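You operate a simulated robot arm through the tools that you are given. There is no shell and no other tool. Be economical: measure what you need, move in short steps, check, and stop when the job is done.

You run a simulated robot arm. Do the job below in one go: nothing can be reset, and whatever is moved stays where it is left.

Task
Take the black peg tray on the top of the workbench and put it away on the top of the fitting table. Take the oil can and leave it on the top of the side table. Take the yellow cartridge and leave it on top of the yellow filter. Put three of the cards from the top of the workbench on the low shelf of the workbench. Open the left drawer of the workbench. The order is free. Set down upright: black peg tray, oil can, yellow cartridge.

Only the result counts: the job must be done as asked and must still hold three seconds after the hand-in. Knocking over, shifting, dropping, spilling or breaking anything else fails it.

Robot
A 7-joint arm with a three-finger gripper on a trunk, on a base that drives. Base frame: it is fixed to the floor where the robot stands at the start and does not move with it; the origin is under the middle of the robot, x ahead of it, y to its left, z up; the surface under the hand at the start is at about z = 0.88. Units: m, degrees, N and s.
With the tool pointing down near the work surface it reaches from about 0.44 to 0.92 m from the robot's upright axis, wherever it stands. Its first joint turns from -166.0 to 166.0 degrees. Places, roughly: black peg tray (7x7x9 cm) [0.7, -0.1, 0.9]; card [1, 0, 1]; left drawer of the workbench [0.7, 0.5, 0.8]; low shelf of the workbench [0.9, -0.2, 0.2]; oil can [0.75, -0.25, 1]; top of the fitting table [1, 1.4, 0.8]; top of the side table [1, 4.3, 0.8]; yellow cartridge (5x5x9 cm) [0.9, -0.3, 0.9]; yellow filter (7x7x5 cm) [0.9, -0.6, 0.9]. Payload 2.69 kg.
Tool frame: the origin (TCP) lies between the finger pads and is the grasp point; the fingertips stand 0.029 m ahead of it; z points along the fingers, y is the line along which they close. Largest opening 0.12 m; the body of the gripper starts 0.078 m behind the TCP.
Orientation is that of the tool frame in the base frame, as a unit quaternion [x, y, z, w]. With the fingers straight down and closing along the base's y, the tool's x points along the base's -x, its y along +y and its z along -z.

Tools
- The arm moves only by the tool apply_moves. Its argument "rows" is a list of rows, each an object (a shift or turn left out is 0, a gripper value left out holds the last) with "hand": the opening, from 0 (shut) to 1 (fully open); "slide": the shift along the base's x, y, z in m, a list of three; "rot": the turn, a rotation vector about the base's x, y, z in degrees, a list of three. In form: [{"hand": hand, "slide": [tx, ty, tz], "rot": [ax, ay, az]}, ...]. A call has 1 to 12 rows; each row shifts and turns the commanded pose from where the row before left it. A row lasts 0.2 s, in which the tool goes at most 0.05 m and 8.6 degrees; a call with a longer step from one row to the next is refused whole, and so is a gripper value outside its range. Where a pose cannot be reached the arm comes as near as it can. A force on the tool above 40 N (or 10 N above the force at the start of the call, whichever is more), or a blocked arm, ends the call early, and 0.2 s more pass. Each finger halts on what it meets, pressing with about 31 N; the grip force reading is that of the motor and also rises with nothing between the fingers. The clock runs only during rows and for 0.2 s after the last one: add rows that do not move to give the fingers time. The reply holds the time, the measured pose of the TCP, the force on the tool along the base axes, the opening and the grip force, in the units named above and with some noise, with the torque about the TCP (base axes, N m) and any sound that the robot's microphone picked up, and new pictures: "show" is both (left out), scene, wrist or none.
- Cameras (640 x 400 px; columns grow to the right, rows downward): "scene" is now at [0.2359, 0.0163, 1.3106]; the picture's right is [0.23, -0.97, 0.00], its down [-0.69, -0.16, -0.70] and it looks along [0.68, 0.16, -0.71] (base axes); focal length 214 px, centre (320, 200). "wrist" rides on the gripper at [0.063, 0, -0.104] in the tool frame; the picture's right is [0.00, 1.00, 0.00], its down [-0.83, 0.00, -0.56] and it looks along [-0.56, 0.00, 0.83] (tool axes); focal length 275 px, centre (320, 200). There is no depth. A picture from a camera that has moved, and an enlarged one, comes with that camera's place and axes in the base frame and with its lens.
- lift_body(by): slides the trunk up (or, below 0, down) by that many m; the arm and the scene camera ride with it, the base frame stays. It gives what a move gives, with no picture.
- drive_base(legs): drives the robot by 1 to 6 legs, each [ahead, left, turn to the left] in m, m and degrees, along the robot's own axes; the way and the turn of a leg run together, so that a leg with both is an arc; at most 1.5 m and 180 degrees a leg. The arm and the cameras ride along, it lands a little off, and it stops where it bumps. It gives what a move gives, and a new picture of the scene camera.
- head_to(pan, tilt): turns the head with the scene camera to pan (to the left, within 86 degrees either way) and tilt (down, from -29 to 69), counted from straight ahead of the robot. It gives what a move gives, and a new picture of the scene camera.
- close_up(camera, box): a new picture of the part [left, top, right, bottom] of that camera's present view, enlarged. The clock stands still meanwhile.
- sign_off(): hands the job in; it is judged then, once.

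Go step by step. Nothing tells you exact positions but the pictures and the camera data: compare them with the known pose of the tool, close in by small moves and look again before you grip or let go. The budget is 196 turns and 260 pictures, counting those below and the enlarged ones. Unless the task says otherwise, let go and move clear before handing in, and close with one line.

The tools are called after ">>>" as name(argument=value, ...) on one line, values as JSON. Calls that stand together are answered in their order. apply_moves: Moves the arm, as the interface text tells. Its arguments: {"type":"object","properties":{"rows":{"type":"array"},"show":{"type":"string","enum":["both","scene","wrist","none"]}},"required":["rows"]} The other tools are called the same way: lift_body (by) slides the trunk up or down; drive_base (legs) drives the base; head_to (pan, tilt) turns the head that bears the scene camera; close_up (camera, box) takes an enlarged picture of a part of a camera's view; sign_off () hands the job in.

At the start:

```text
t: 0.0
eef_pos: [0.5531, 0.1545, 0.9992]
tcp_rot: [0.0, 1.0, 0.0, 0.0]
contact_force: [0.8, -0.7, -0.5]
wrist_torque: [-0.03, 0.04, 0.0]
width: 0.12
finger_force: 0.1
trunk travel left (down, up): [-0.575, 0.038]
robot x, y, heading: [-0.001, 0.0018, 0.3]
head pan, tilt: [13.2, 45.3]
```

scene: 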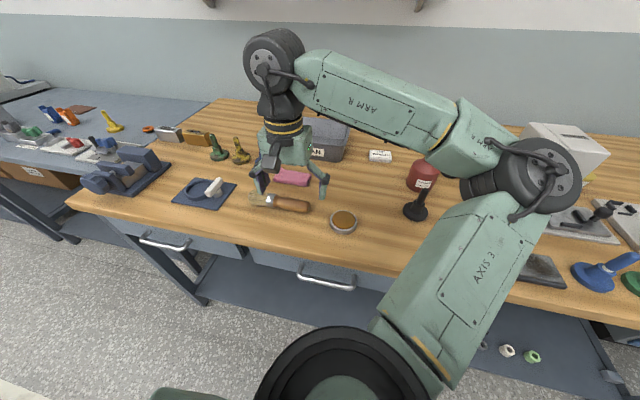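
wrist: 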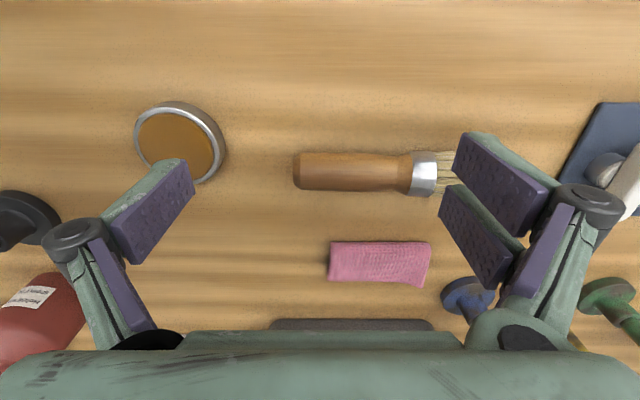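

I see the workbench with many items; the arm hides its right part. I'll look around with the head first to find the tray, oil can, cartridge, filter and cards.

>>> head_to(pan=-30, tilt=40)

>>> head_to(pan=-10, tilt=60)

>>> head_to(pan=50, tilt=30)

```text
t: 1.1
eef_pos: [0.5525, 0.1546, 1.0002]
tcp_rot: [-0.001, 1.0, 0.0, 0.0]
contact_force: [0.4, 0.6, 0.1]
wrist_torque: [-0.02, -0.01, -0.02]
width: 0.1198
finger_force: 0.1
trunk travel left (down, up): [-0.575, 0.038]
robot x, y, heading: [-0.0015, 0.0032, 0.2]
head pan, tilt: [-30.0, 40.0]
camera scene: at [0.2307, -0.0445, 1.3183], right [-0.5, -0.87, 0.0], down [-0.56, 0.32, -0.77], along [0.66, -0.38, -0.64], focal length 214 px, centre (320, 200)
```

scene: 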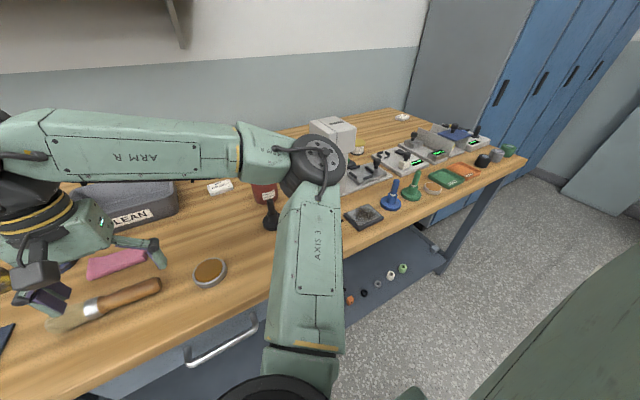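

```text
t: 1.9
eef_pos: [0.5529, 0.1553, 0.9996]
tcp_rot: [-0.001, 1.0, 0.0, -0.001]
contact_force: [0.1, -0.1, -0.1]
wrist_torque: [0.0, 0.01, 0.05]
width: 0.1203
finger_force: 0.1
trunk travel left (down, up): [-0.575, 0.038]
robot x, y, heading: [0.0037, 0.0002, -0.1]
head pan, tilt: [-10.0, 60.0]
camera scene: at [0.2227, -0.0137, 1.2916], right [-0.17, -0.98, 0.0], down [-0.85, 0.15, -0.5], along [0.49, -0.09, -0.87], focal length 214 px, centre (320, 200)
```

scene: 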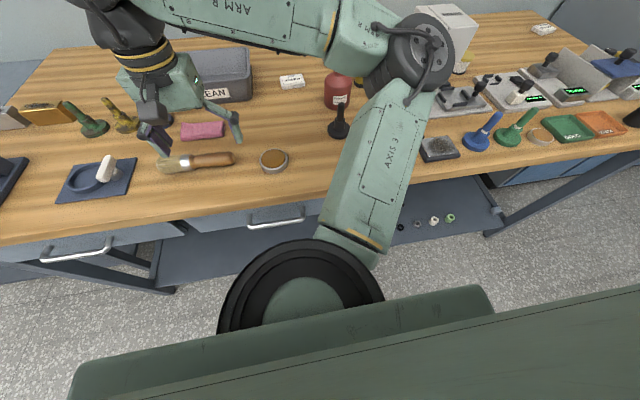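

```text
t: 3.2
eef_pos: [0.5535, 0.1537, 0.9996]
tcp_rot: [0.0, 1.0, 0.0, 0.0]
contact_force: [-0.7, -0.1, -0.6]
wrist_torque: [-0.04, -0.01, -0.03]
width: 0.12
finger_force: 0.0
trunk travel left (down, up): [-0.575, 0.038]
robot x, y, heading: [0.0013, -0.0015, -0.2]
head pan, tilt: [50.0, 30.0]
camera scene: at [0.2152, 0.0671, 1.3336], right [0.77, -0.64, 0.0], down [-0.32, -0.38, -0.87], along [0.56, 0.66, -0.5], focal length 214 px, centre (320, 200)
```

scene: 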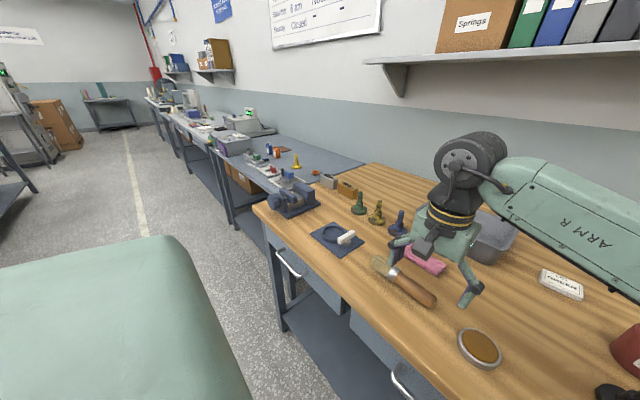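

The arm hides the middle. I'll zoom in on several parts to identify the items.

>>> head_to(pan=-10, tilt=45)

>>> close_up(camera="scene", box=[180, 80, 420, 230])

>>> close_up(camera="scene", box=[400, 60, 640, 210])

```text
t: 4.5
eef_pos: [0.5528, 0.1554, 1.0003]
tcp_rot: [0.0, 1.0, 0.0, 0.0]
contact_force: [0.3, 0.4, 0.5]
wrist_torque: [0.0, 0.01, 0.0]
width: 0.1203
finger_force: 0.2
trunk travel left (down, up): [-0.575, 0.038]
robot x, y, heading: [-0.0008, -0.0001, -0.2]
head pan, tilt: [-10.0, 45.0]
camera scene: at [0.2371, -0.0162, 1.3111], right [-0.17, -0.98, 0.0], down [-0.7, 0.12, -0.71], along [0.7, -0.12, -0.71], focal length 214 px, centre (320, 200)
```

scene: 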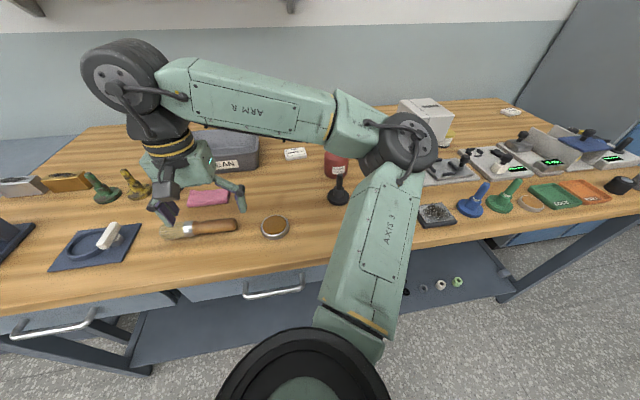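

```text
2.67 times, centred on (300, 155) of scene
camera zoom: at [0.2371, -0.0162, 1.3111], right [-0.17, -0.98, 0.0], down [-0.7, 0.12, -0.71], along [0.7, -0.12, -0.71], focal length 572 px, centre (373, 320)
```

zoom: 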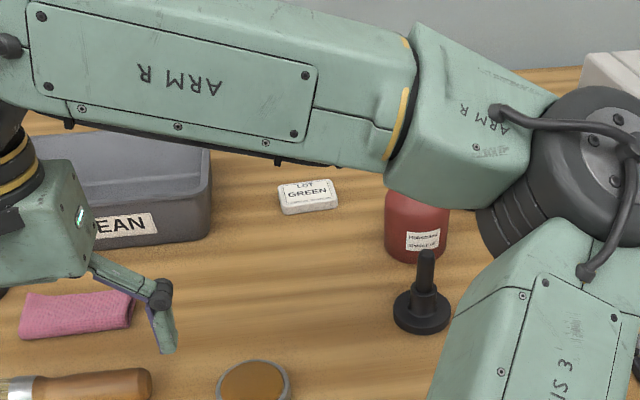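

```text
2.67 times, centred on (520, 135) of scene
camera zoom: at [0.2371, -0.0162, 1.3111], right [-0.17, -0.98, 0.0], down [-0.7, 0.12, -0.71], along [0.7, -0.12, -0.71], focal length 572 px, centre (-213, 373)
```

zoom: 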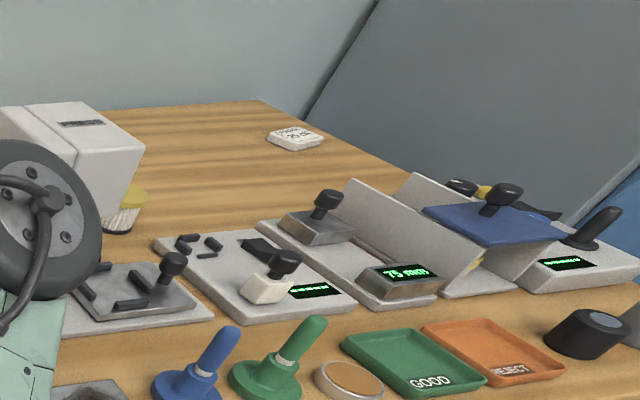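

The black peg tray is the black disc with an upright peg at about (0.63,-0.13); the red bottle behind may be the oil can. I'll back off and step right for a clear view of the bench.

>>> drive_base(legs=[[-0.35, 0, 0], [0, -0.6, 0]])

>>> head_to(pan=20, tilt=35)

>>> close_up(camera="scene", box=[160, 80, 480, 280])

```text
t: 11.6
eef_pos: [0.1959, -0.4555, 0.9992]
tcp_rot: [0.004, 1.0, 0.0, 0.0]
contact_force: [0.1, -0.4, 0.0]
wrist_torque: [-0.02, 0.01, -0.04]
width: 0.1199
finger_force: 0.0
trunk travel left (down, up): [-0.575, 0.038]
robot x, y, heading: [-0.362, -0.6066, -0.5]
head pan, tilt: [-10.0, 45.0]
camera scene: at [-0.1214, -0.6232, 1.311], right [-0.18, -0.98, 0.0], down [-0.7, 0.13, -0.71], along [0.7, -0.13, -0.71], focal length 214 px, centre (320, 200)
```

scene: 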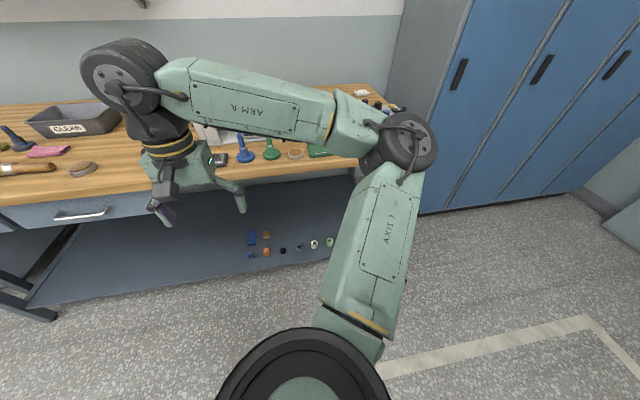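

```text
t: 12.5
eef_pos: [0.1961, -0.4558, 1.0002]
tcp_rot: [0.005, 1.0, 0.0, 0.0]
contact_force: [0.1, 0.7, -0.6]
wrist_torque: [0.01, -0.01, -0.01]
width: 0.12
finger_force: 0.0
trunk travel left (down, up): [-0.575, 0.038]
robot x, y, heading: [-0.3556, -0.6064, -0.6]
head pan, tilt: [20.0, 35.0]
camera scene: at [-0.1183, -0.579, 1.3258], right [0.33, -0.94, 0.0], down [-0.54, -0.19, -0.82], along [0.77, 0.27, -0.57], focal length 214 px, centre (320, 200)
```

scene: 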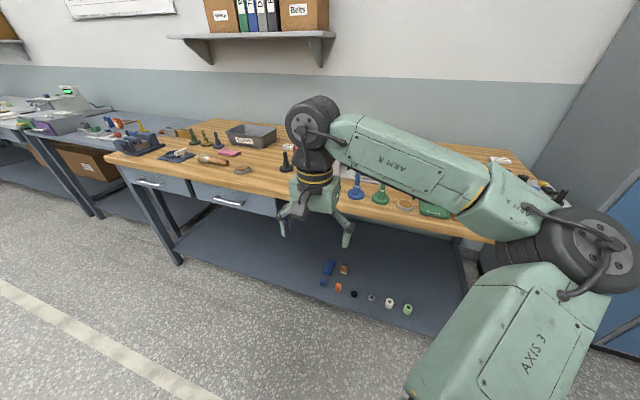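

```text
2.00 times, centred on (320, 180) of scene
camera zoom: at [-0.1183, -0.579, 1.3258], right [0.33, -0.94, 0.0], down [-0.54, -0.19, -0.82], along [0.77, 0.27, -0.57], focal length 429 px, centre (320, 240)
```

zoom: 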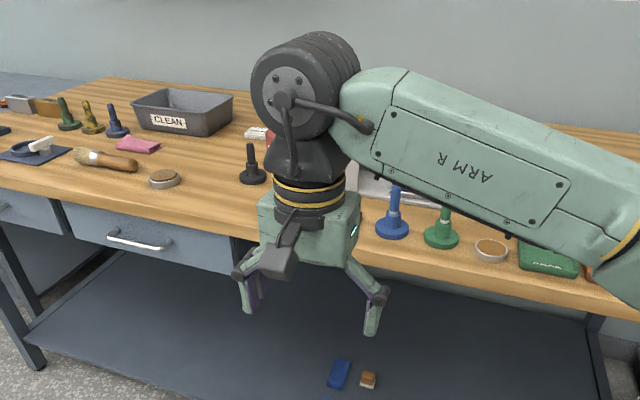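

Both drawers and the low shelf are visible now, but the arm blocks the view. I'll swing the arm to the robot's left.

>>> apply_moves(rows=[{"slide": [-0.03, 0.035, 0], "rot": [0, 0, 6]}, {"slide": [-0.03, 0.035, 0], "rot": [0, 0, 6]}, {"slide": [-0.03, 0.035, 0], "rot": [0, 0, 6]}, {"slide": [-0.03, 0.035, 0], "rot": [0, 0, 6]}, {"slide": [-0.03, 0.035, 0], "rot": [0, 0, 6]}, {"slide": [-0.03, 0.035, 0], "rot": [0, 0, 6]}, {"slide": [-0.035, 0.03, 0], "rot": [0, 0, 6]}, {"slide": [-0.035, 0.03, 0], "rot": [0, 0, 6]}, {"slide": [-0.04, 0.03, 0], "rot": [0, 0, 6]}, {"slide": [-0.04, 0.02, 0], "rot": [0, 0, 6]}, {"slide": [-0.04, 0.02, 0], "rot": [0, 0, 6]}, {"slide": [-0.04, 0.02, 0], "rot": [0, 0, 6]}], show="scene")

>>> head_to(pan=0, tilt=35)

```text
t: 15.1
eef_pos: [-0.2157, -0.093, 1.0]
tcp_rot: [-0.585, 0.811, 0.0, 0.0]
contact_force: [-0.3, 0.3, -0.8]
wrist_torque: [-0.01, 0.02, -0.01]
width: 0.1202
finger_force: 0.1
trunk travel left (down, up): [-0.575, 0.038]
robot x, y, heading: [-0.3569, -0.6085, -0.8]
head pan, tilt: [20.0, 35.0]
camera scene: at [-0.1188, -0.5787, 1.326], right [0.33, -0.94, 0.0], down [-0.54, -0.19, -0.82], along [0.77, 0.27, -0.57], focal length 214 px, centre (320, 200)
```

scene: 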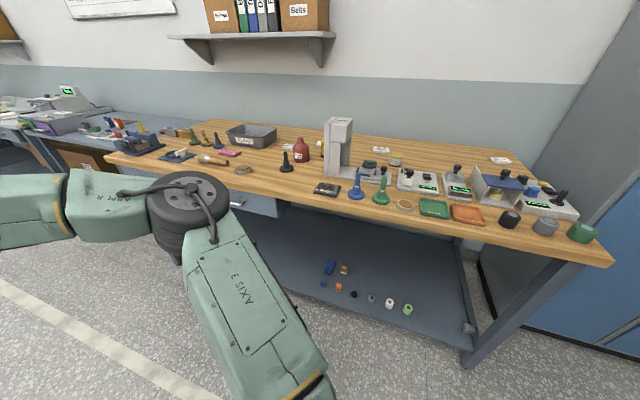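

```text
t: 16.0
eef_pos: [-0.2138, -0.0947, 0.9991]
tcp_rot: [-0.584, 0.812, 0.0, 0.0]
contact_force: [0.1, 1.0, 0.3]
wrist_torque: [0.01, -0.01, 0.03]
width: 0.1197
finger_force: 0.1
trunk travel left (down, up): [-0.575, 0.038]
robot x, y, heading: [-0.3601, -0.6068, -0.4]
head pan, tilt: [0.0, 35.0]
camera scene: at [-0.1132, -0.6091, 1.3258], right [-0.01, -1.0, 0.0], down [-0.57, 0.0, -0.82], along [0.82, -0.01, -0.57], focal length 214 px, centre (320, 200)
```

scene: 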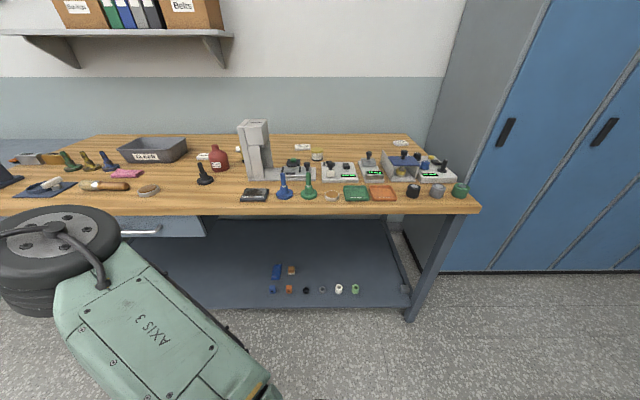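

Good overview. I'll zoom in to identify each item.

>>> close_up(camera="scene", box=[140, 110, 300, 210])

>>> close_up(camera="scene", box=[280, 120, 440, 220])

>>> close_up(camera="scene", box=[220, 220, 420, 345])

>>> close_up(camera="scene", box=[0, 120, 160, 220])

```text
4.00 times, centred on (220, 160) of scene
camera zoom: at [-0.1132, -0.6091, 1.3258], right [-0.01, -1.0, 0.0], down [-0.57, 0.0, -0.82], along [0.82, -0.01, -0.57], focal length 858 px, centre (720, 360)
```

zoom: 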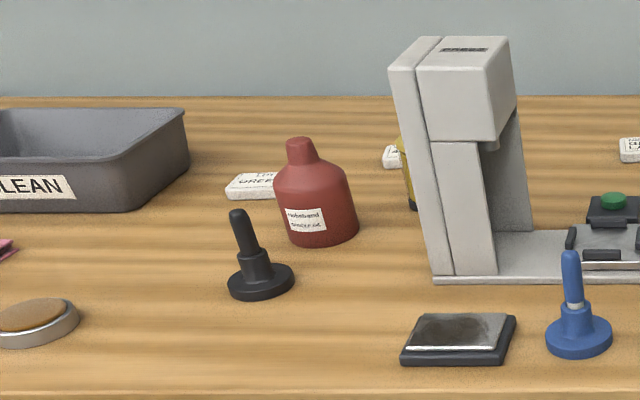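

```text
4.00 times, centred on (360, 170) of scene
camera zoom: at [-0.1132, -0.6091, 1.3258], right [-0.01, -1.0, 0.0], down [-0.57, 0.0, -0.82], along [0.82, -0.01, -0.57], focal length 858 px, centre (160, 320)
```

zoom: 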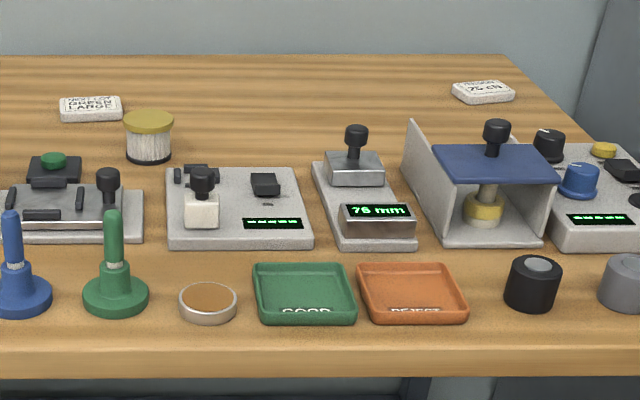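

```text
3.20 times, centred on (320, 282) of scene
camera zoom: at [-0.1132, -0.6091, 1.3258], right [-0.01, -1.0, 0.0], down [-0.57, 0.0, -0.82], along [0.82, -0.01, -0.57], focal length 686 px, centre (320, -64)
```

zoom: 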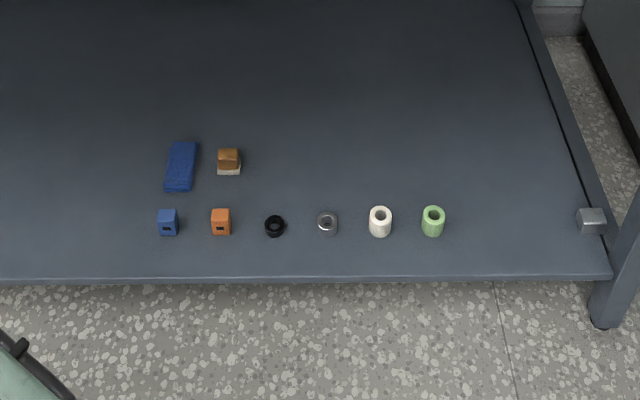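

```text
4.00 times, centred on (80, 170) of scene
camera zoom: at [-0.1132, -0.6091, 1.3258], right [-0.01, -1.0, 0.0], down [-0.57, 0.0, -0.82], along [0.82, -0.01, -0.57], focal length 858 px, centre (1280, 320)
```

zoom: 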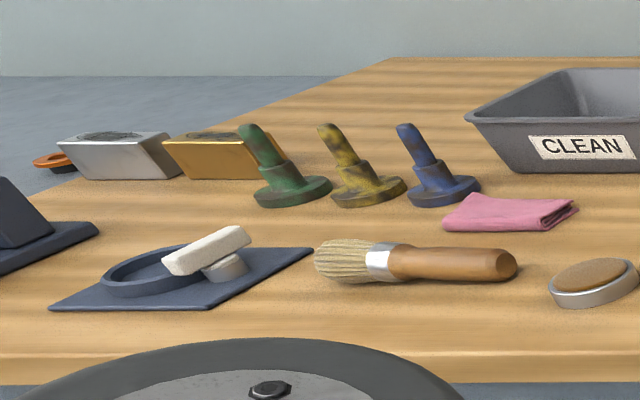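

Identified: red oil can ≈(0.78,-0.16), peg tray ≈(0.66,-0.15), yellow cartridge behind the press ≈(0.88,-0.27), yellow filter ≈(0.90,-0.60), four cards at about (0.91,-0.03), (1.00,-0.18), (1.03,-0.53), (1.09,-1.09). I raise the hand and drive up to the bench.

>>> apply_moves(rows=[{"slide": [0, 0, 0.05]}, {"slide": [0, 0, 0.05]}, {"slide": [0, 0, 0.05]}, {"slide": [0, 0, 0.05]}, {"slide": [0, 0, 0.05]}], show="none")

>>> drive_base(legs=[[0.2, 0.2, 0], [0.24, 0, 0]])

```text
t: 17.2
eef_pos: [-0.2166, -0.0979, 1.14]
tcp_rot: [-0.584, 0.812, 0.001, -0.001]
contact_force: [0.0, -0.5, 0.3]
wrist_torque: [0.0, -0.03, 0.01]
width: 0.1202
finger_force: 0.1
out of reach, approached as far as the arm can: row 3, 4, 5
trunk travel left (down, up): [-0.575, 0.038]
robot x, y, heading: [-0.3577, -0.6025, -0.5]
head pan, tilt: [0.0, 35.0]
```

```text
t: 20.7
eef_pos: [0.2213, 0.0932, 1.1387]
tcp_rot: [-0.583, 0.812, 0.001, 0.0]
contact_force: [0.2, -0.4, 0.6]
wrist_torque: [0.01, 0.01, 0.0]
width: 0.1202
finger_force: 0.0
trunk travel left (down, up): [-0.575, 0.038]
robot x, y, heading: [0.0777, -0.4101, -0.7]
head pan, tilt: [0.0, 35.0]
camera scene: at [0.3235, -0.4184, 1.3257], right [-0.01, -1.0, 0.0], down [-0.57, 0.01, -0.82], along [0.82, -0.01, -0.57], focal length 214 px, centre (320, 200)
```

scene: 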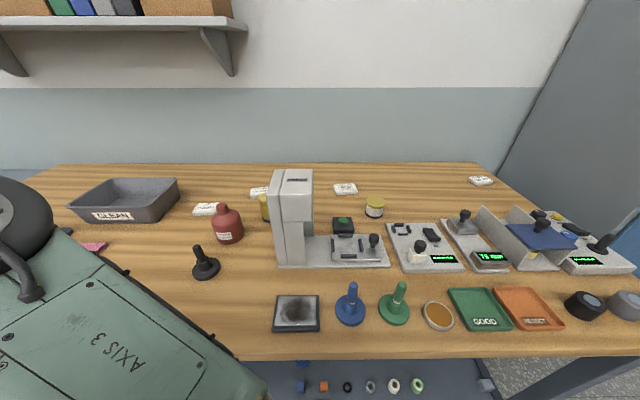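

>>> close_up(camera="scene", box=[170, 160, 410, 310])

```text
2.67 times, centred on (290, 235) of scene
camera zoom: at [0.3235, -0.4184, 1.3257], right [-0.01, -1.0, 0.0], down [-0.57, 0.01, -0.82], along [0.82, -0.01, -0.57], focal length 572 px, centre (400, 107)
```

zoom: 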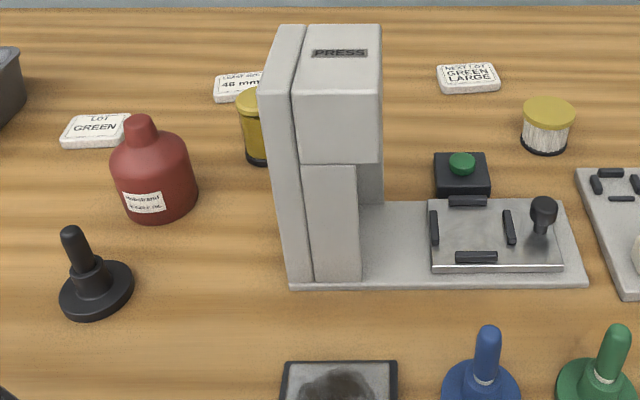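

Cartridge ≈(0.86,-0.262), just clear of the press column (left face y≈-0.318). I'll swing the arm back over the bench, high, and unwind the yaw.

>>> apply_moves(rows=[{"slide": [0.035, 0, 0], "rot": [0, 0, -6]}, {"slide": [0.035, 0, 0], "rot": [0, 0, -6]}, {"slide": [0.035, 0, 0], "rot": [0, 0, -6]}, {"slide": [0.035, 0, 0], "rot": [0, 0, -6]}, {"slide": [0.035, 0, 0], "rot": [0, 0, -6]}, {"slide": [0.035, 0, 0], "rot": [0, 0, -6]}, {"slide": [0.035, -0.01, 0], "rot": [0, 0, -6]}, {"slide": [0.035, -0.02, 0], "rot": [0, 0, -6]}, {"slide": [0.035, -0.025, 0], "rot": [0, 0, -6]}, {"slide": [0.035, -0.025, 0], "rot": [0, 0, -6]}, {"slide": [0.035, -0.03, 0], "rot": [0, 0, -6]}, {"slide": [0.035, -0.03, 0], "rot": [0, 0, -5]}], show="scene")

```text
t: 23.3
eef_pos: [0.641, -0.0432, 1.1387]
tcp_rot: [-0.003, 1.0, 0.001, 0.0]
contact_force: [-0.1, -0.4, 0.0]
wrist_torque: [-0.01, 0.01, 0.03]
width: 0.1199
finger_force: 0.0
trunk travel left (down, up): [-0.575, 0.038]
robot x, y, heading: [0.0777, -0.4111, -1.0]
head pan, tilt: [0.0, 35.0]
camera scene: at [0.3233, -0.4188, 1.3258], right [-0.01, -1.0, 0.0], down [-0.57, 0.01, -0.82], along [0.82, -0.01, -0.57], focal length 214 px, centre (320, 200)
```

scene: 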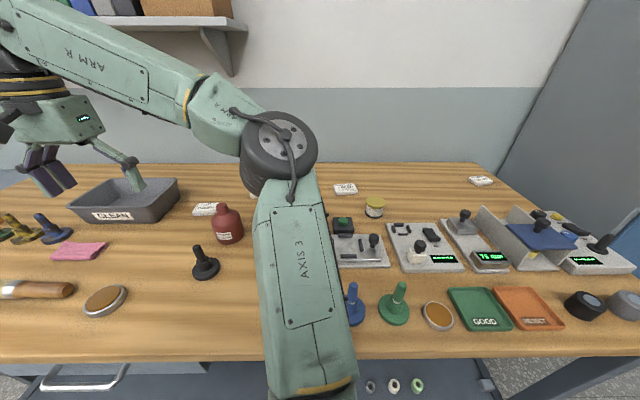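

>>> apply_moves(rows=[{"slide": [0.03, -0.03, 0]}, {"slide": [0.03, -0.03, 0]}, {"slide": [0.03, -0.03, 0]}, {"slide": [0.03, -0.03, 0]}, {"slide": [0.03, -0.03, 0]}, {"slide": [0.03, -0.03, 0]}, {"slide": [0.03, -0.03, 0]}])

```text
t: 24.9
eef_pos: [0.8498, -0.2586, 1.1338]
tcp_rot: [-0.003, 1.0, 0.002, 0.001]
contact_force: [0.0, 0.4, 0.0]
wrist_torque: [0.0, 0.0, -0.02]
width: 0.1199
finger_force: 0.1
out of reach, approached as far as the arm can: row 6, 7
trunk travel left (down, up): [-0.575, 0.038]
robot x, y, heading: [0.0755, -0.4127, -0.6]
head pan, tilt: [0.0, 35.0]
camera scene: at [0.3233, -0.4187, 1.3258], right [-0.01, -1.0, 0.0], down [-0.57, 0.01, -0.82], along [0.82, -0.01, -0.57], focal length 214 px, centre (320, 200)
camera wrist: at [0.7864, -0.2594, 1.2396], right [-0.01, 1.0, 0.0], down [0.83, 0.01, 0.56], along [0.56, 0.01, -0.83], focal length 275 px, centre (320, 200)
```

scene: 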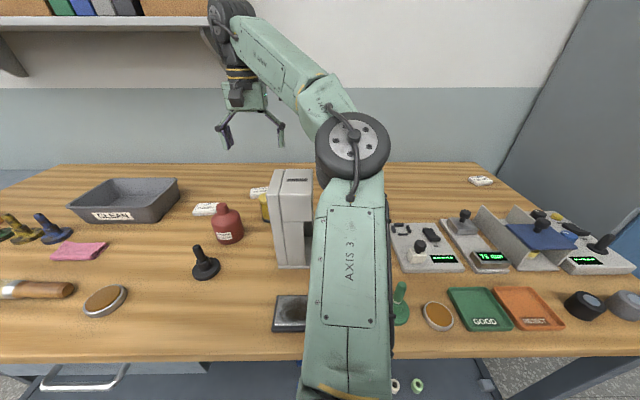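
wrist: 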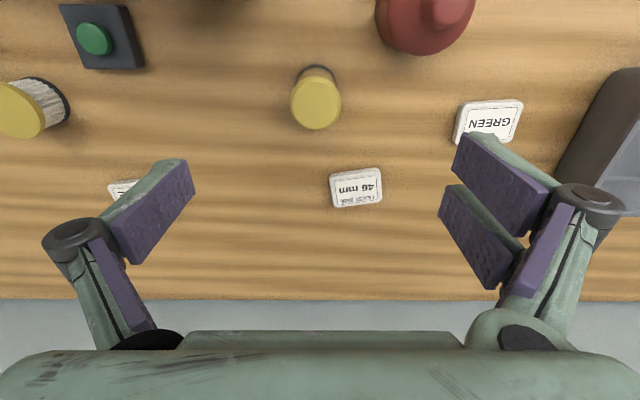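

Cartridge top reads (0.856,-0.262). I descend over it in two stages.

>>> apply_moves(rows=[{"slide": [0.006, -0.003, -0.03]}, {"slide": [0, 0, -0.04]}, {"slide": [0, 0, -0.04]}])

```text
t: 25.7
eef_pos: [0.8561, -0.2598, 1.0213]
tcp_rot: [-0.003, 1.0, 0.001, 0.0]
contact_force: [0.0, 0.2, -0.2]
wrist_torque: [0.01, 0.01, -0.01]
width: 0.1199
finger_force: 0.0
trunk travel left (down, up): [-0.575, 0.038]
robot x, y, heading: [0.0812, -0.4113, -0.7]
head pan, tilt: [0.0, 35.0]
camera scene: at [0.3234, -0.4185, 1.3258], right [-0.01, -1.0, 0.0], down [-0.57, 0.01, -0.82], along [0.82, -0.01, -0.57], focal length 214 px, centre (320, 200)
camera wrist: at [0.7932, -0.2619, 1.127], right [-0.01, 1.0, 0.0], down [0.83, 0.01, 0.56], along [0.56, 0.01, -0.83], focal length 275 px, centre (320, 200)
```

scene: 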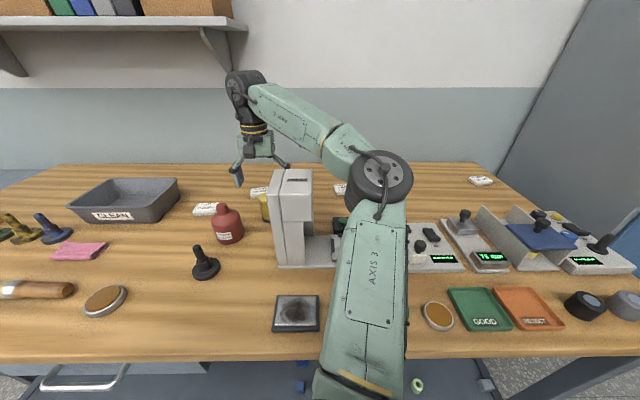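
wrist: 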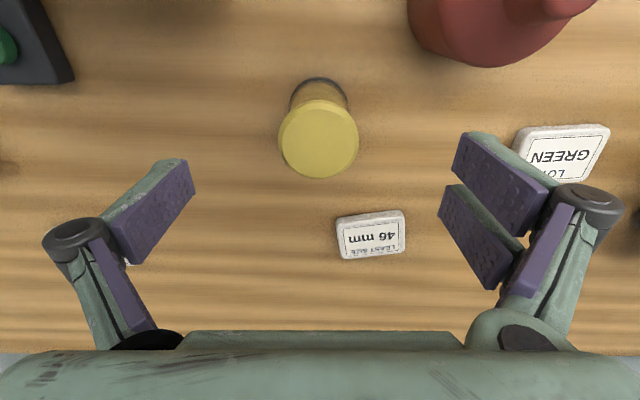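

>>> apply_moves(rows=[{"slide": [0, -0.001, -0.04]}, {"slide": [0, 0, -0.041]}, {"hand": 0.3}, {"hand": 0.3}, {"hand": 0.3}, {"hand": 0.3}, {"hand": 0.3}])

```text
t: 27.3
eef_pos: [0.8576, -0.2643, 0.9411]
tcp_rot: [-0.003, 1.0, 0.0, 0.0]
contact_force: [0.0, -0.3, 0.7]
wrist_torque: [0.03, 0.0, 0.02]
width: 0.0495
finger_force: 19.5
trunk travel left (down, up): [-0.575, 0.038]
robot x, y, heading: [0.0806, -0.4172, -0.6]
head pan, tilt: [0.0, 35.0]
camera scene: at [0.323, -0.4184, 1.3259], right [-0.01, -1.0, 0.0], down [-0.57, 0.01, -0.82], along [0.82, -0.01, -0.57], focal length 214 px, centre (320, 200)
camera wrist: at [0.7939, -0.2653, 1.047], right [-0.01, 1.0, 0.0], down [0.83, 0.01, 0.56], along [0.56, 0.01, -0.83], focal length 275 px, centre (320, 200)
```

scene: 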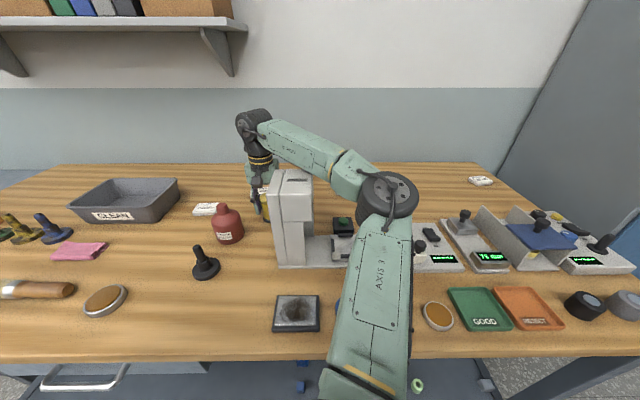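
wrist: 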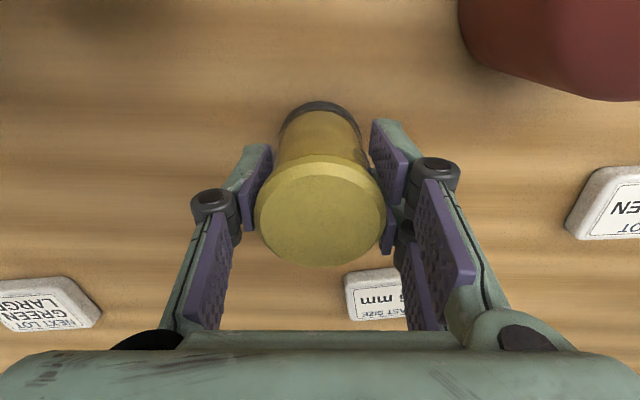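

Cartridge held. I'll lift with the trunk and arm, then carry it behind the press toward the filter.

>>> lift_body(by=0.038)

>>> apply_moves(rows=[{"slide": [0, 0, 0.04], "hand": 0.2}, {"slide": [0, 0, 0.04]}, {"slide": [0.003, 0, 0.03]}, {"slide": [0.003, -0.04, 0.0]}, {"slide": [0.003, -0.04, 0]}, {"slide": [0.003, -0.04, 0]}, {"slide": [0.003, -0.04, 0]}, {"slide": [0.0, -0.04, 0]}, {"slide": [0.0, -0.04, 0]}])

```text
t: 28.1
eef_pos: [0.8575, -0.2638, 0.9789]
tcp_rot: [-0.003, 1.0, 0.0, 0.0]
contact_force: [0.8, 0.4, -1.8]
wrist_torque: [0.02, 0.0, 0.03]
width: 0.0491
finger_force: 31.6
trunk travel left (down, up): [-0.613, 0.0]
robot x, y, heading: [0.0761, -0.4122, -0.5]
head pan, tilt: [0.0, 35.0]
```

```text
t: 30.1
eef_pos: [0.8705, -0.5061, 1.0877]
tcp_rot: [-0.003, 1.0, 0.001, -0.001]
contact_force: [0.5, -0.6, -1.1]
wrist_torque: [-0.06, 0.01, 0.0]
width: 0.0489
finger_force: 30.8
trunk travel left (down, up): [-0.613, 0.0]
robot x, y, heading: [0.0771, -0.4125, -0.4]
head pan, tilt: [0.0, 35.0]
camera scene: at [0.3231, -0.4189, 1.3638], right [-0.01, -1.0, 0.0], down [-0.57, 0.01, -0.82], along [0.82, -0.01, -0.57], focal length 214 px, centre (320, 200)
camera wrist: at [0.8074, -0.5077, 1.1935], right [-0.01, 1.0, 0.0], down [0.83, 0.01, 0.56], along [0.56, 0.01, -0.83], focal length 275 px, centre (320, 200)
```

scene: 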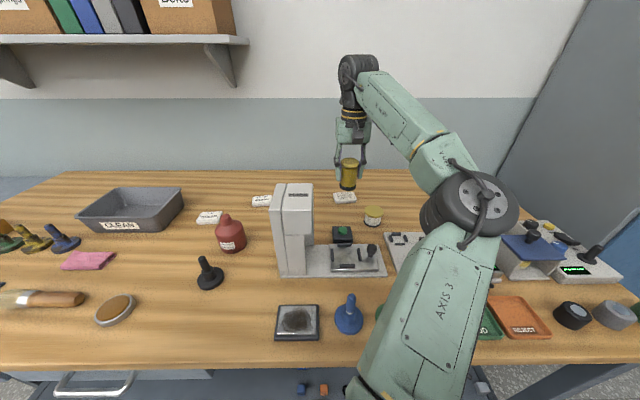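
wrist: 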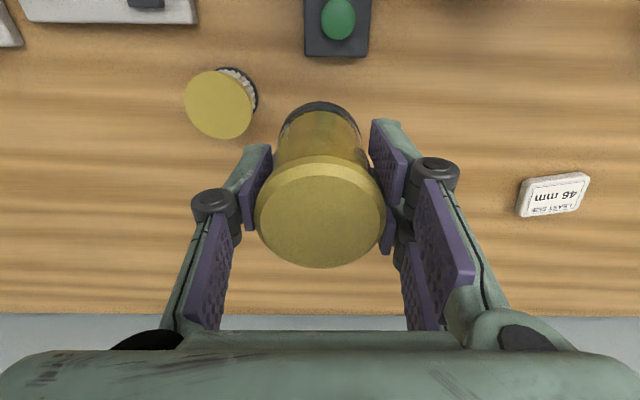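

Filter top measured at (0.878,-0.601). I'll move above it and come down to just above contact.

>>> apply_moves(rows=[{"slide": [0.005, -0.032, 0]}, {"slide": [0.005, -0.032, 0]}, {"slide": [0.005, -0.032, 0]}, {"slide": [0, 0, -0.04]}, {"slide": [0, 0, -0.03]}])

>>> close_up(camera="scene", box=[310, 130, 438, 210])

```text
t: 31.3
eef_pos: [0.8866, -0.6009, 1.0206]
tcp_rot: [-0.003, 1.0, 0.001, 0.0]
contact_force: [0.0, 0.4, -1.6]
wrist_torque: [0.01, 0.01, 0.03]
width: 0.049
finger_force: 31.2
trunk travel left (down, up): [-0.613, 0.0]
robot x, y, heading: [0.0785, -0.4153, -0.9]
head pan, tilt: [0.0, 35.0]
camera scene: at [0.3233, -0.4185, 1.3638], right [-0.01, -1.0, 0.0], down [-0.57, 0.01, -0.82], along [0.82, -0.01, -0.57], focal length 214 px, centre (320, 200)
camera wrist: at [0.8237, -0.6019, 1.126], right [-0.01, 1.0, 0.0], down [0.83, 0.01, 0.56], along [0.56, 0.01, -0.83], focal length 275 px, centre (320, 200)
```

scene: 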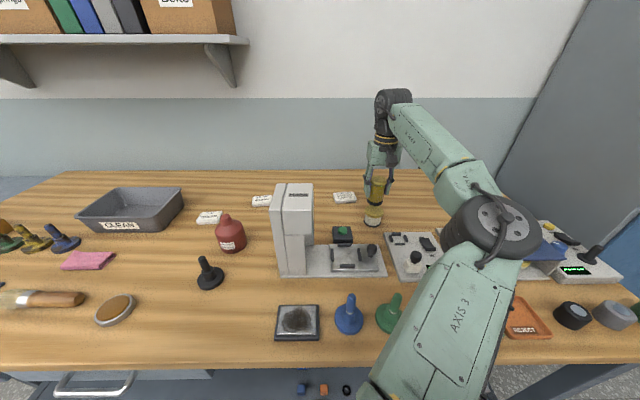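
wrist: 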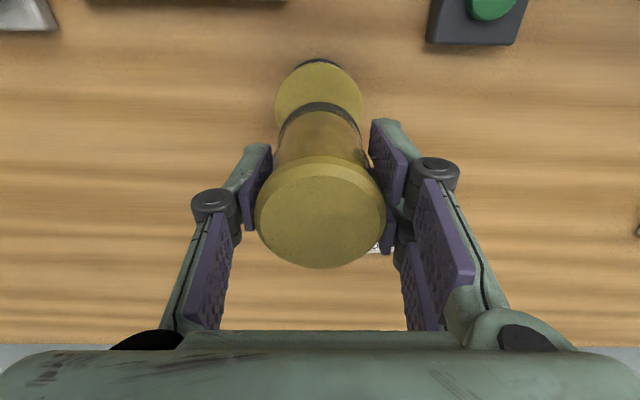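

```text
5.00 times, centred on (374, 170) of scene
camera zoom: at [0.3233, -0.4185, 1.3638], right [-0.01, -1.0, 0.0], down [-0.57, 0.01, -0.82], along [0.82, -0.01, -0.57], focal length 1072 px, centre (50, 350)
```

zoom: 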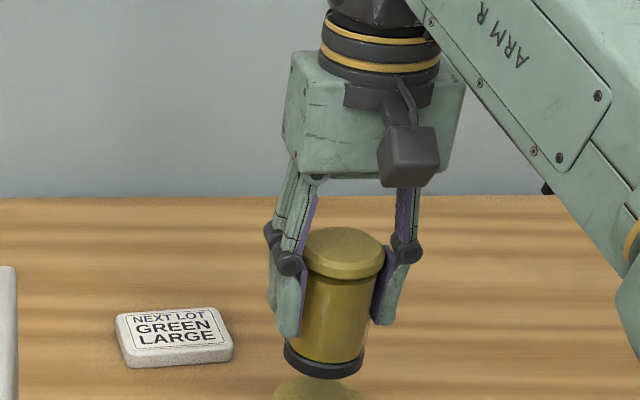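

Alignment looks good. I lower in small steps until contact.

>>> apply_moves(rows=[{"slide": [0, -0.001, -0.015]}, {"slide": [0, 0, -0.007]}, {}])

>>> close_up(camera="scene", box=[310, 170, 438, 250])

```text
t: 32.1
eef_pos: [0.8855, -0.6011, 0.998]
tcp_rot: [-0.003, 1.0, 0.0, -0.001]
contact_force: [0.2, 1.0, -1.6]
wrist_torque: [0.02, -0.03, 0.0]
width: 0.0488
finger_force: 31.6
trunk travel left (down, up): [-0.613, 0.0]
robot x, y, heading: [0.0803, -0.4114, -0.6]
head pan, tilt: [0.0, 35.0]
camera scene: at [0.3231, -0.4184, 1.3638], right [-0.01, -1.0, 0.0], down [-0.57, 0.01, -0.82], along [0.82, -0.01, -0.57], focal length 214 px, centre (320, 200)
camera wrist: at [0.8236, -0.6022, 1.1039], right [-0.01, 1.0, 0.0], down [0.83, 0.01, 0.56], along [0.56, 0.01, -0.83], focal length 275 px, centre (320, 200)
```

scene: 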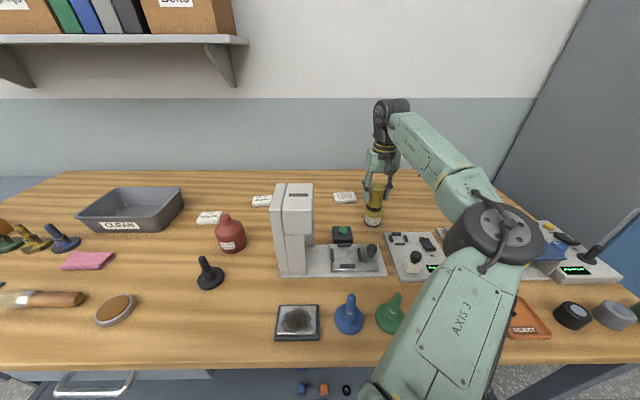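
wrist: 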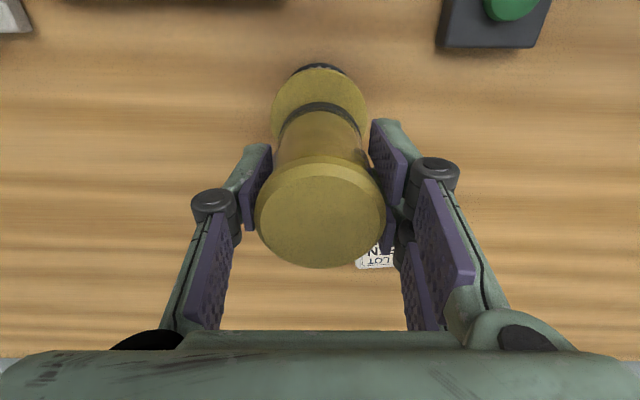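

```text
5.00 times, centred on (374, 210) of scene
camera zoom: at [0.3231, -0.4184, 1.3638], right [-0.01, -1.0, 0.0], down [-0.57, 0.01, -0.82], along [0.82, -0.01, -0.57], focal length 1072 px, centre (50, 150)
```

zoom: 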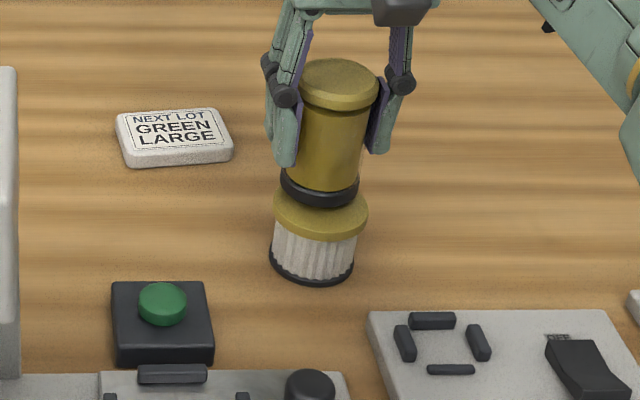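

>>> apply_moves(rows=[{"slide": [0, 0, -0.003]}, {"slide": [0, 0, -0.002]}, {}], show="none")

```text
t: 32.9
eef_pos: [0.8875, -0.5996, 0.992]
tcp_rot: [-0.004, 1.0, 0.001, 0.0]
contact_force: [0.5, -0.8, -1.3]
wrist_torque: [0.01, 0.01, -0.01]
width: 0.0491
finger_force: 31.4
trunk travel left (down, up): [-0.613, 0.0]
robot x, y, heading: [0.0756, -0.4136, -0.8]
head pan, tilt: [0.0, 35.0]
```

>>> apply_moves(rows=[{"slide": [0, 0, -0.002]}, {"slide": [0, 0, -0.001]}, {}], show="none")

>>> close_up(camera="scene", box=[342, 180, 406, 220])

```text
t: 33.7
eef_pos: [0.8874, -0.5998, 0.9906]
tcp_rot: [-0.004, 1.0, 0.0, 0.001]
contact_force: [-0.5, -0.4, 3.9]
wrist_torque: [-0.02, 0.04, 0.02]
width: 0.0491
finger_force: 31.3
trunk travel left (down, up): [-0.613, 0.0]
robot x, y, heading: [0.0835, -0.4096, -0.5]
head pan, tilt: [0.0, 35.0]
```

```text
10.00 times, centred on (374, 200) of scene
camera zoom: at [0.3225, -0.4184, 1.364], right [-0.01, -1.0, 0.0], down [-0.57, 0.01, -0.82], along [0.82, -0.01, -0.57], focal length 2145 px, centre (-220, 200)
```

zoom: 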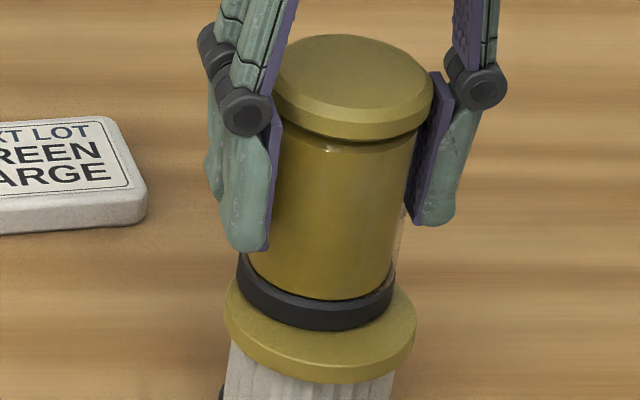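

Contact is felt (about 5 N up). I release and rise straight up.

>>> apply_moves(rows=[{"hand": 0.55}, {"hand": 0.8}, {"hand": 0.8}, {"hand": 0.8}, {"hand": 0.8}, {"slide": [0, 0, 0.02]}, {"slide": [0, 0, 0.03]}, {"slide": [0, 0, 0.04]}])

>>> close_up(camera="scene", box=[310, 170, 438, 250])

```text
t: 35.5
eef_pos: [0.8862, -0.6, 1.0791]
tcp_rot: [-0.004, 1.0, 0.001, 0.001]
contact_force: [-0.4, -0.3, -0.5]
wrist_torque: [-0.04, -0.02, 0.0]
width: 0.0964
finger_force: 0.0
trunk travel left (down, up): [-0.613, 0.0]
robot x, y, heading: [0.0778, -0.4132, -0.7]
head pan, tilt: [0.0, 35.0]
camera scene: at [0.3227, -0.4182, 1.3639], right [-0.01, -1.0, 0.0], down [-0.57, 0.01, -0.82], along [0.82, -0.01, -0.57], focal length 214 px, centre (320, 200)
camera wrist: at [0.8234, -0.6023, 1.1855], right [-0.01, 1.0, 0.0], down [0.83, 0.01, 0.56], along [0.56, 0.01, -0.83], focal length 275 px, centre (320, 200)
```

scene: 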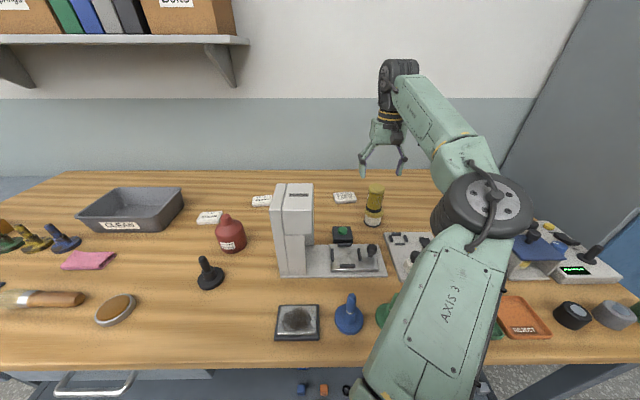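
wrist: 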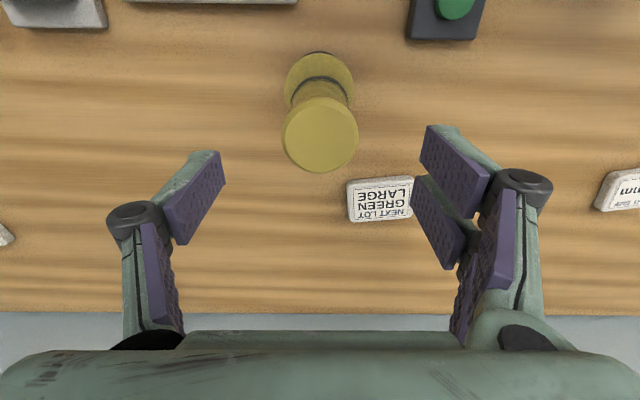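

```text
5.00 times, centred on (374, 210) of scene
camera zoom: at [0.3227, -0.4182, 1.3639], right [-0.01, -1.0, 0.0], down [-0.57, 0.01, -0.82], along [0.82, -0.01, -0.57], focal length 1072 px, centre (50, 150)
```

zoom: 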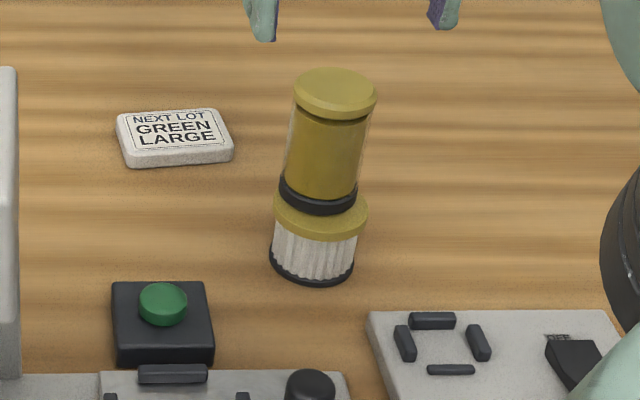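

The cartridge stands on the filter. Next is the "NEXT LOT GREEN LARGE" card at ≈(1.018,-0.522); I need to come ~8 cm closer, so I check the clearance to the bench first.

>>> head_to(pan=0, tilt=69)

```text
t: 36.5
eef_pos: [0.8871, -0.6025, 1.079]
tcp_rot: [-0.003, 1.0, 0.001, 0.001]
contact_force: [0.1, -0.5, 0.0]
wrist_torque: [0.03, 0.04, 0.01]
width: 0.0958
finger_force: 0.1
trunk travel left (down, up): [-0.613, 0.0]
robot x, y, heading: [0.0799, -0.4135, -0.6]
head pan, tilt: [0.0, 68.8]
camera scene: at [0.2909, -0.4181, 1.3202], right [-0.01, -1.0, 0.0], down [-0.93, 0.01, -0.36], along [0.36, 0.0, -0.93], focal length 214 px, centre (320, 200)
```

scene: 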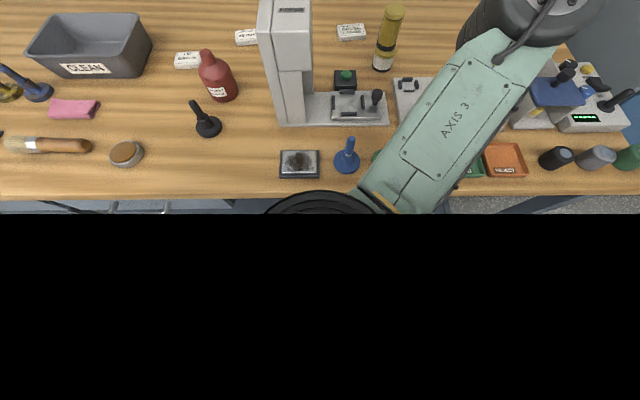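

Clearance looks fine. I drive 8 cm closer and re-look.

>>> drive_base(legs=[[0.08, 0, 0]])

>>> apply_moves(rows=[{"slide": [0, 0.02, 0.0]}, {"slide": [0, 0.02, 0.0]}, {"slide": [0.0, 0.02, 0]}], show="wrist")

```text
t: 37.6
eef_pos: [0.9649, -0.603, 1.0778]
tcp_rot: [-0.002, 1.0, 0.001, -0.001]
contact_force: [0.6, -0.1, 0.0]
wrist_torque: [-0.01, 0.01, 0.0]
width: 0.0959
finger_force: 0.1
trunk travel left (down, up): [-0.613, 0.0]
robot x, y, heading: [0.1566, -0.4166, -0.5]
head pan, tilt: [0.0, 68.8]
camera scene: at [0.3695, -0.4191, 1.32], right [-0.01, -1.0, 0.0], down [-0.93, 0.01, -0.36], along [0.36, 0.0, -0.93], focal length 214 px, centre (320, 200)
```

scene: 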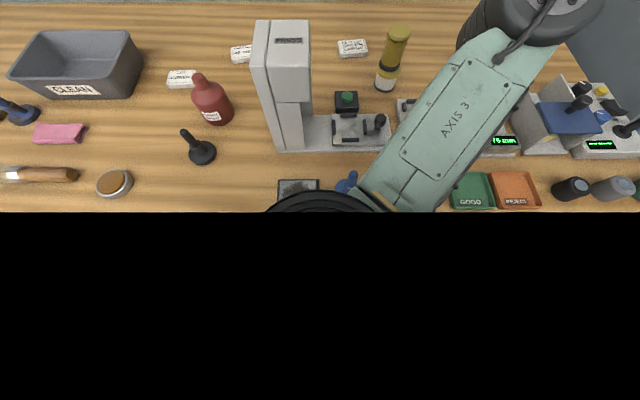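

```text
t: 38.4
eef_pos: [0.9625, -0.5416, 1.0776]
tcp_rot: [-0.003, 1.0, 0.001, 0.0]
contact_force: [-0.5, -0.2, 0.2]
wrist_torque: [0.0, 0.04, 0.0]
width: 0.0959
finger_force: 0.1
trunk travel left (down, up): [-0.613, 0.0]
robot x, y, heading: [0.1563, -0.4097, -0.6]
head pan, tilt: [0.0, 68.8]
camera wrist: at [0.9012, -0.5428, 1.1833], right [-0.01, 1.0, 0.0], down [0.83, 0.01, 0.56], along [0.56, 0.01, -0.83], focal length 275 px, centre (320, 200)
```

wrist: 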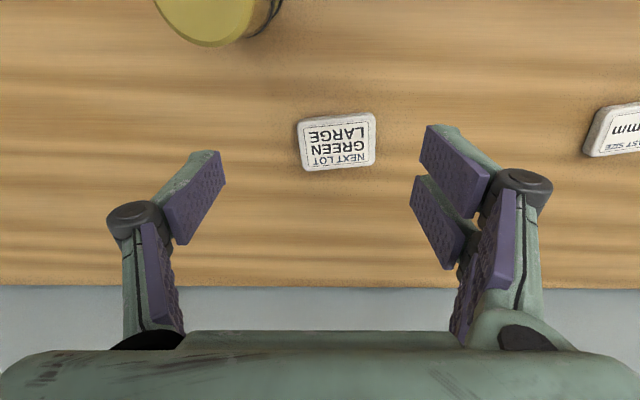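

Card centre ≈(1.016,-0.520), about 8×5.5 cm and turned ~8°. I open fully, align and descend part way.

>>> apply_moves(rows=[{"hand": 1.0, "slide": [0.027, 0.011, -0.01], "rot": [0, 0, 4]}, {"slide": [0.027, 0.011, -0.02], "rot": [0, 0, 4]}, {"slide": [0, 0, -0.04]}, {"slide": [0, 0, -0.03]}], show="both")

```text
t: 39.4
eef_pos: [1.0119, -0.5331, 0.9723]
tcp_rot: [-0.073, 0.997, 0.001, 0.0]
contact_force: [0.2, -0.6, -0.9]
wrist_torque: [0.0, 0.0, 0.01]
width: 0.1197
finger_force: 0.0
out of reach, approached as far as the arm can: row 2
trunk travel left (down, up): [-0.613, 0.0]
robot x, y, heading: [0.1578, -0.4133, -0.8]
head pan, tilt: [0.0, 68.8]
camera scene: at [0.369, -0.4193, 1.3201], right [-0.01, -1.0, 0.0], down [-0.93, 0.01, -0.36], along [0.36, 0.0, -0.93], focal length 214 px, centre (320, 200)
camera wrist: at [0.9495, -0.5433, 1.0782], right [-0.15, 0.99, 0.0], down [0.82, 0.12, 0.56], along [0.55, 0.08, -0.83], focal length 275 px, centre (320, 200)
```

scene: 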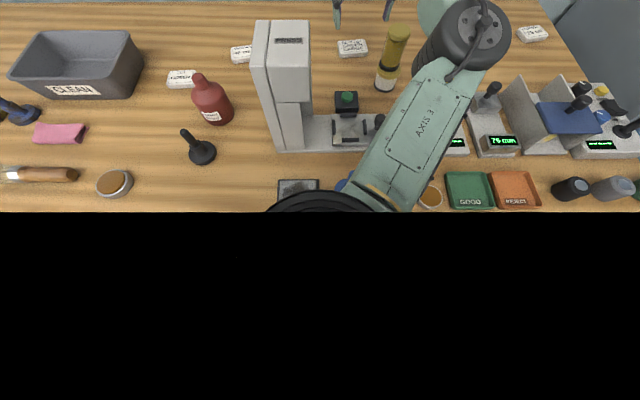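
wrist: 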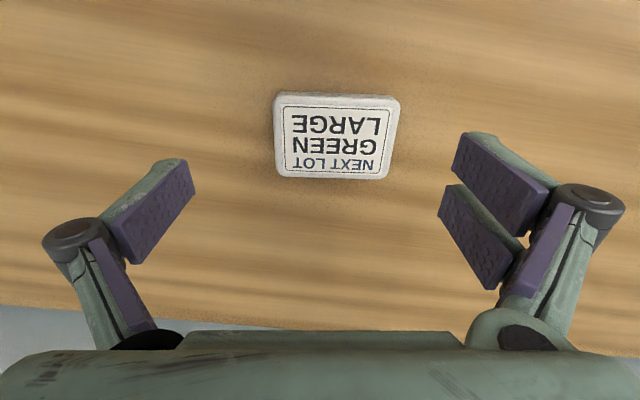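

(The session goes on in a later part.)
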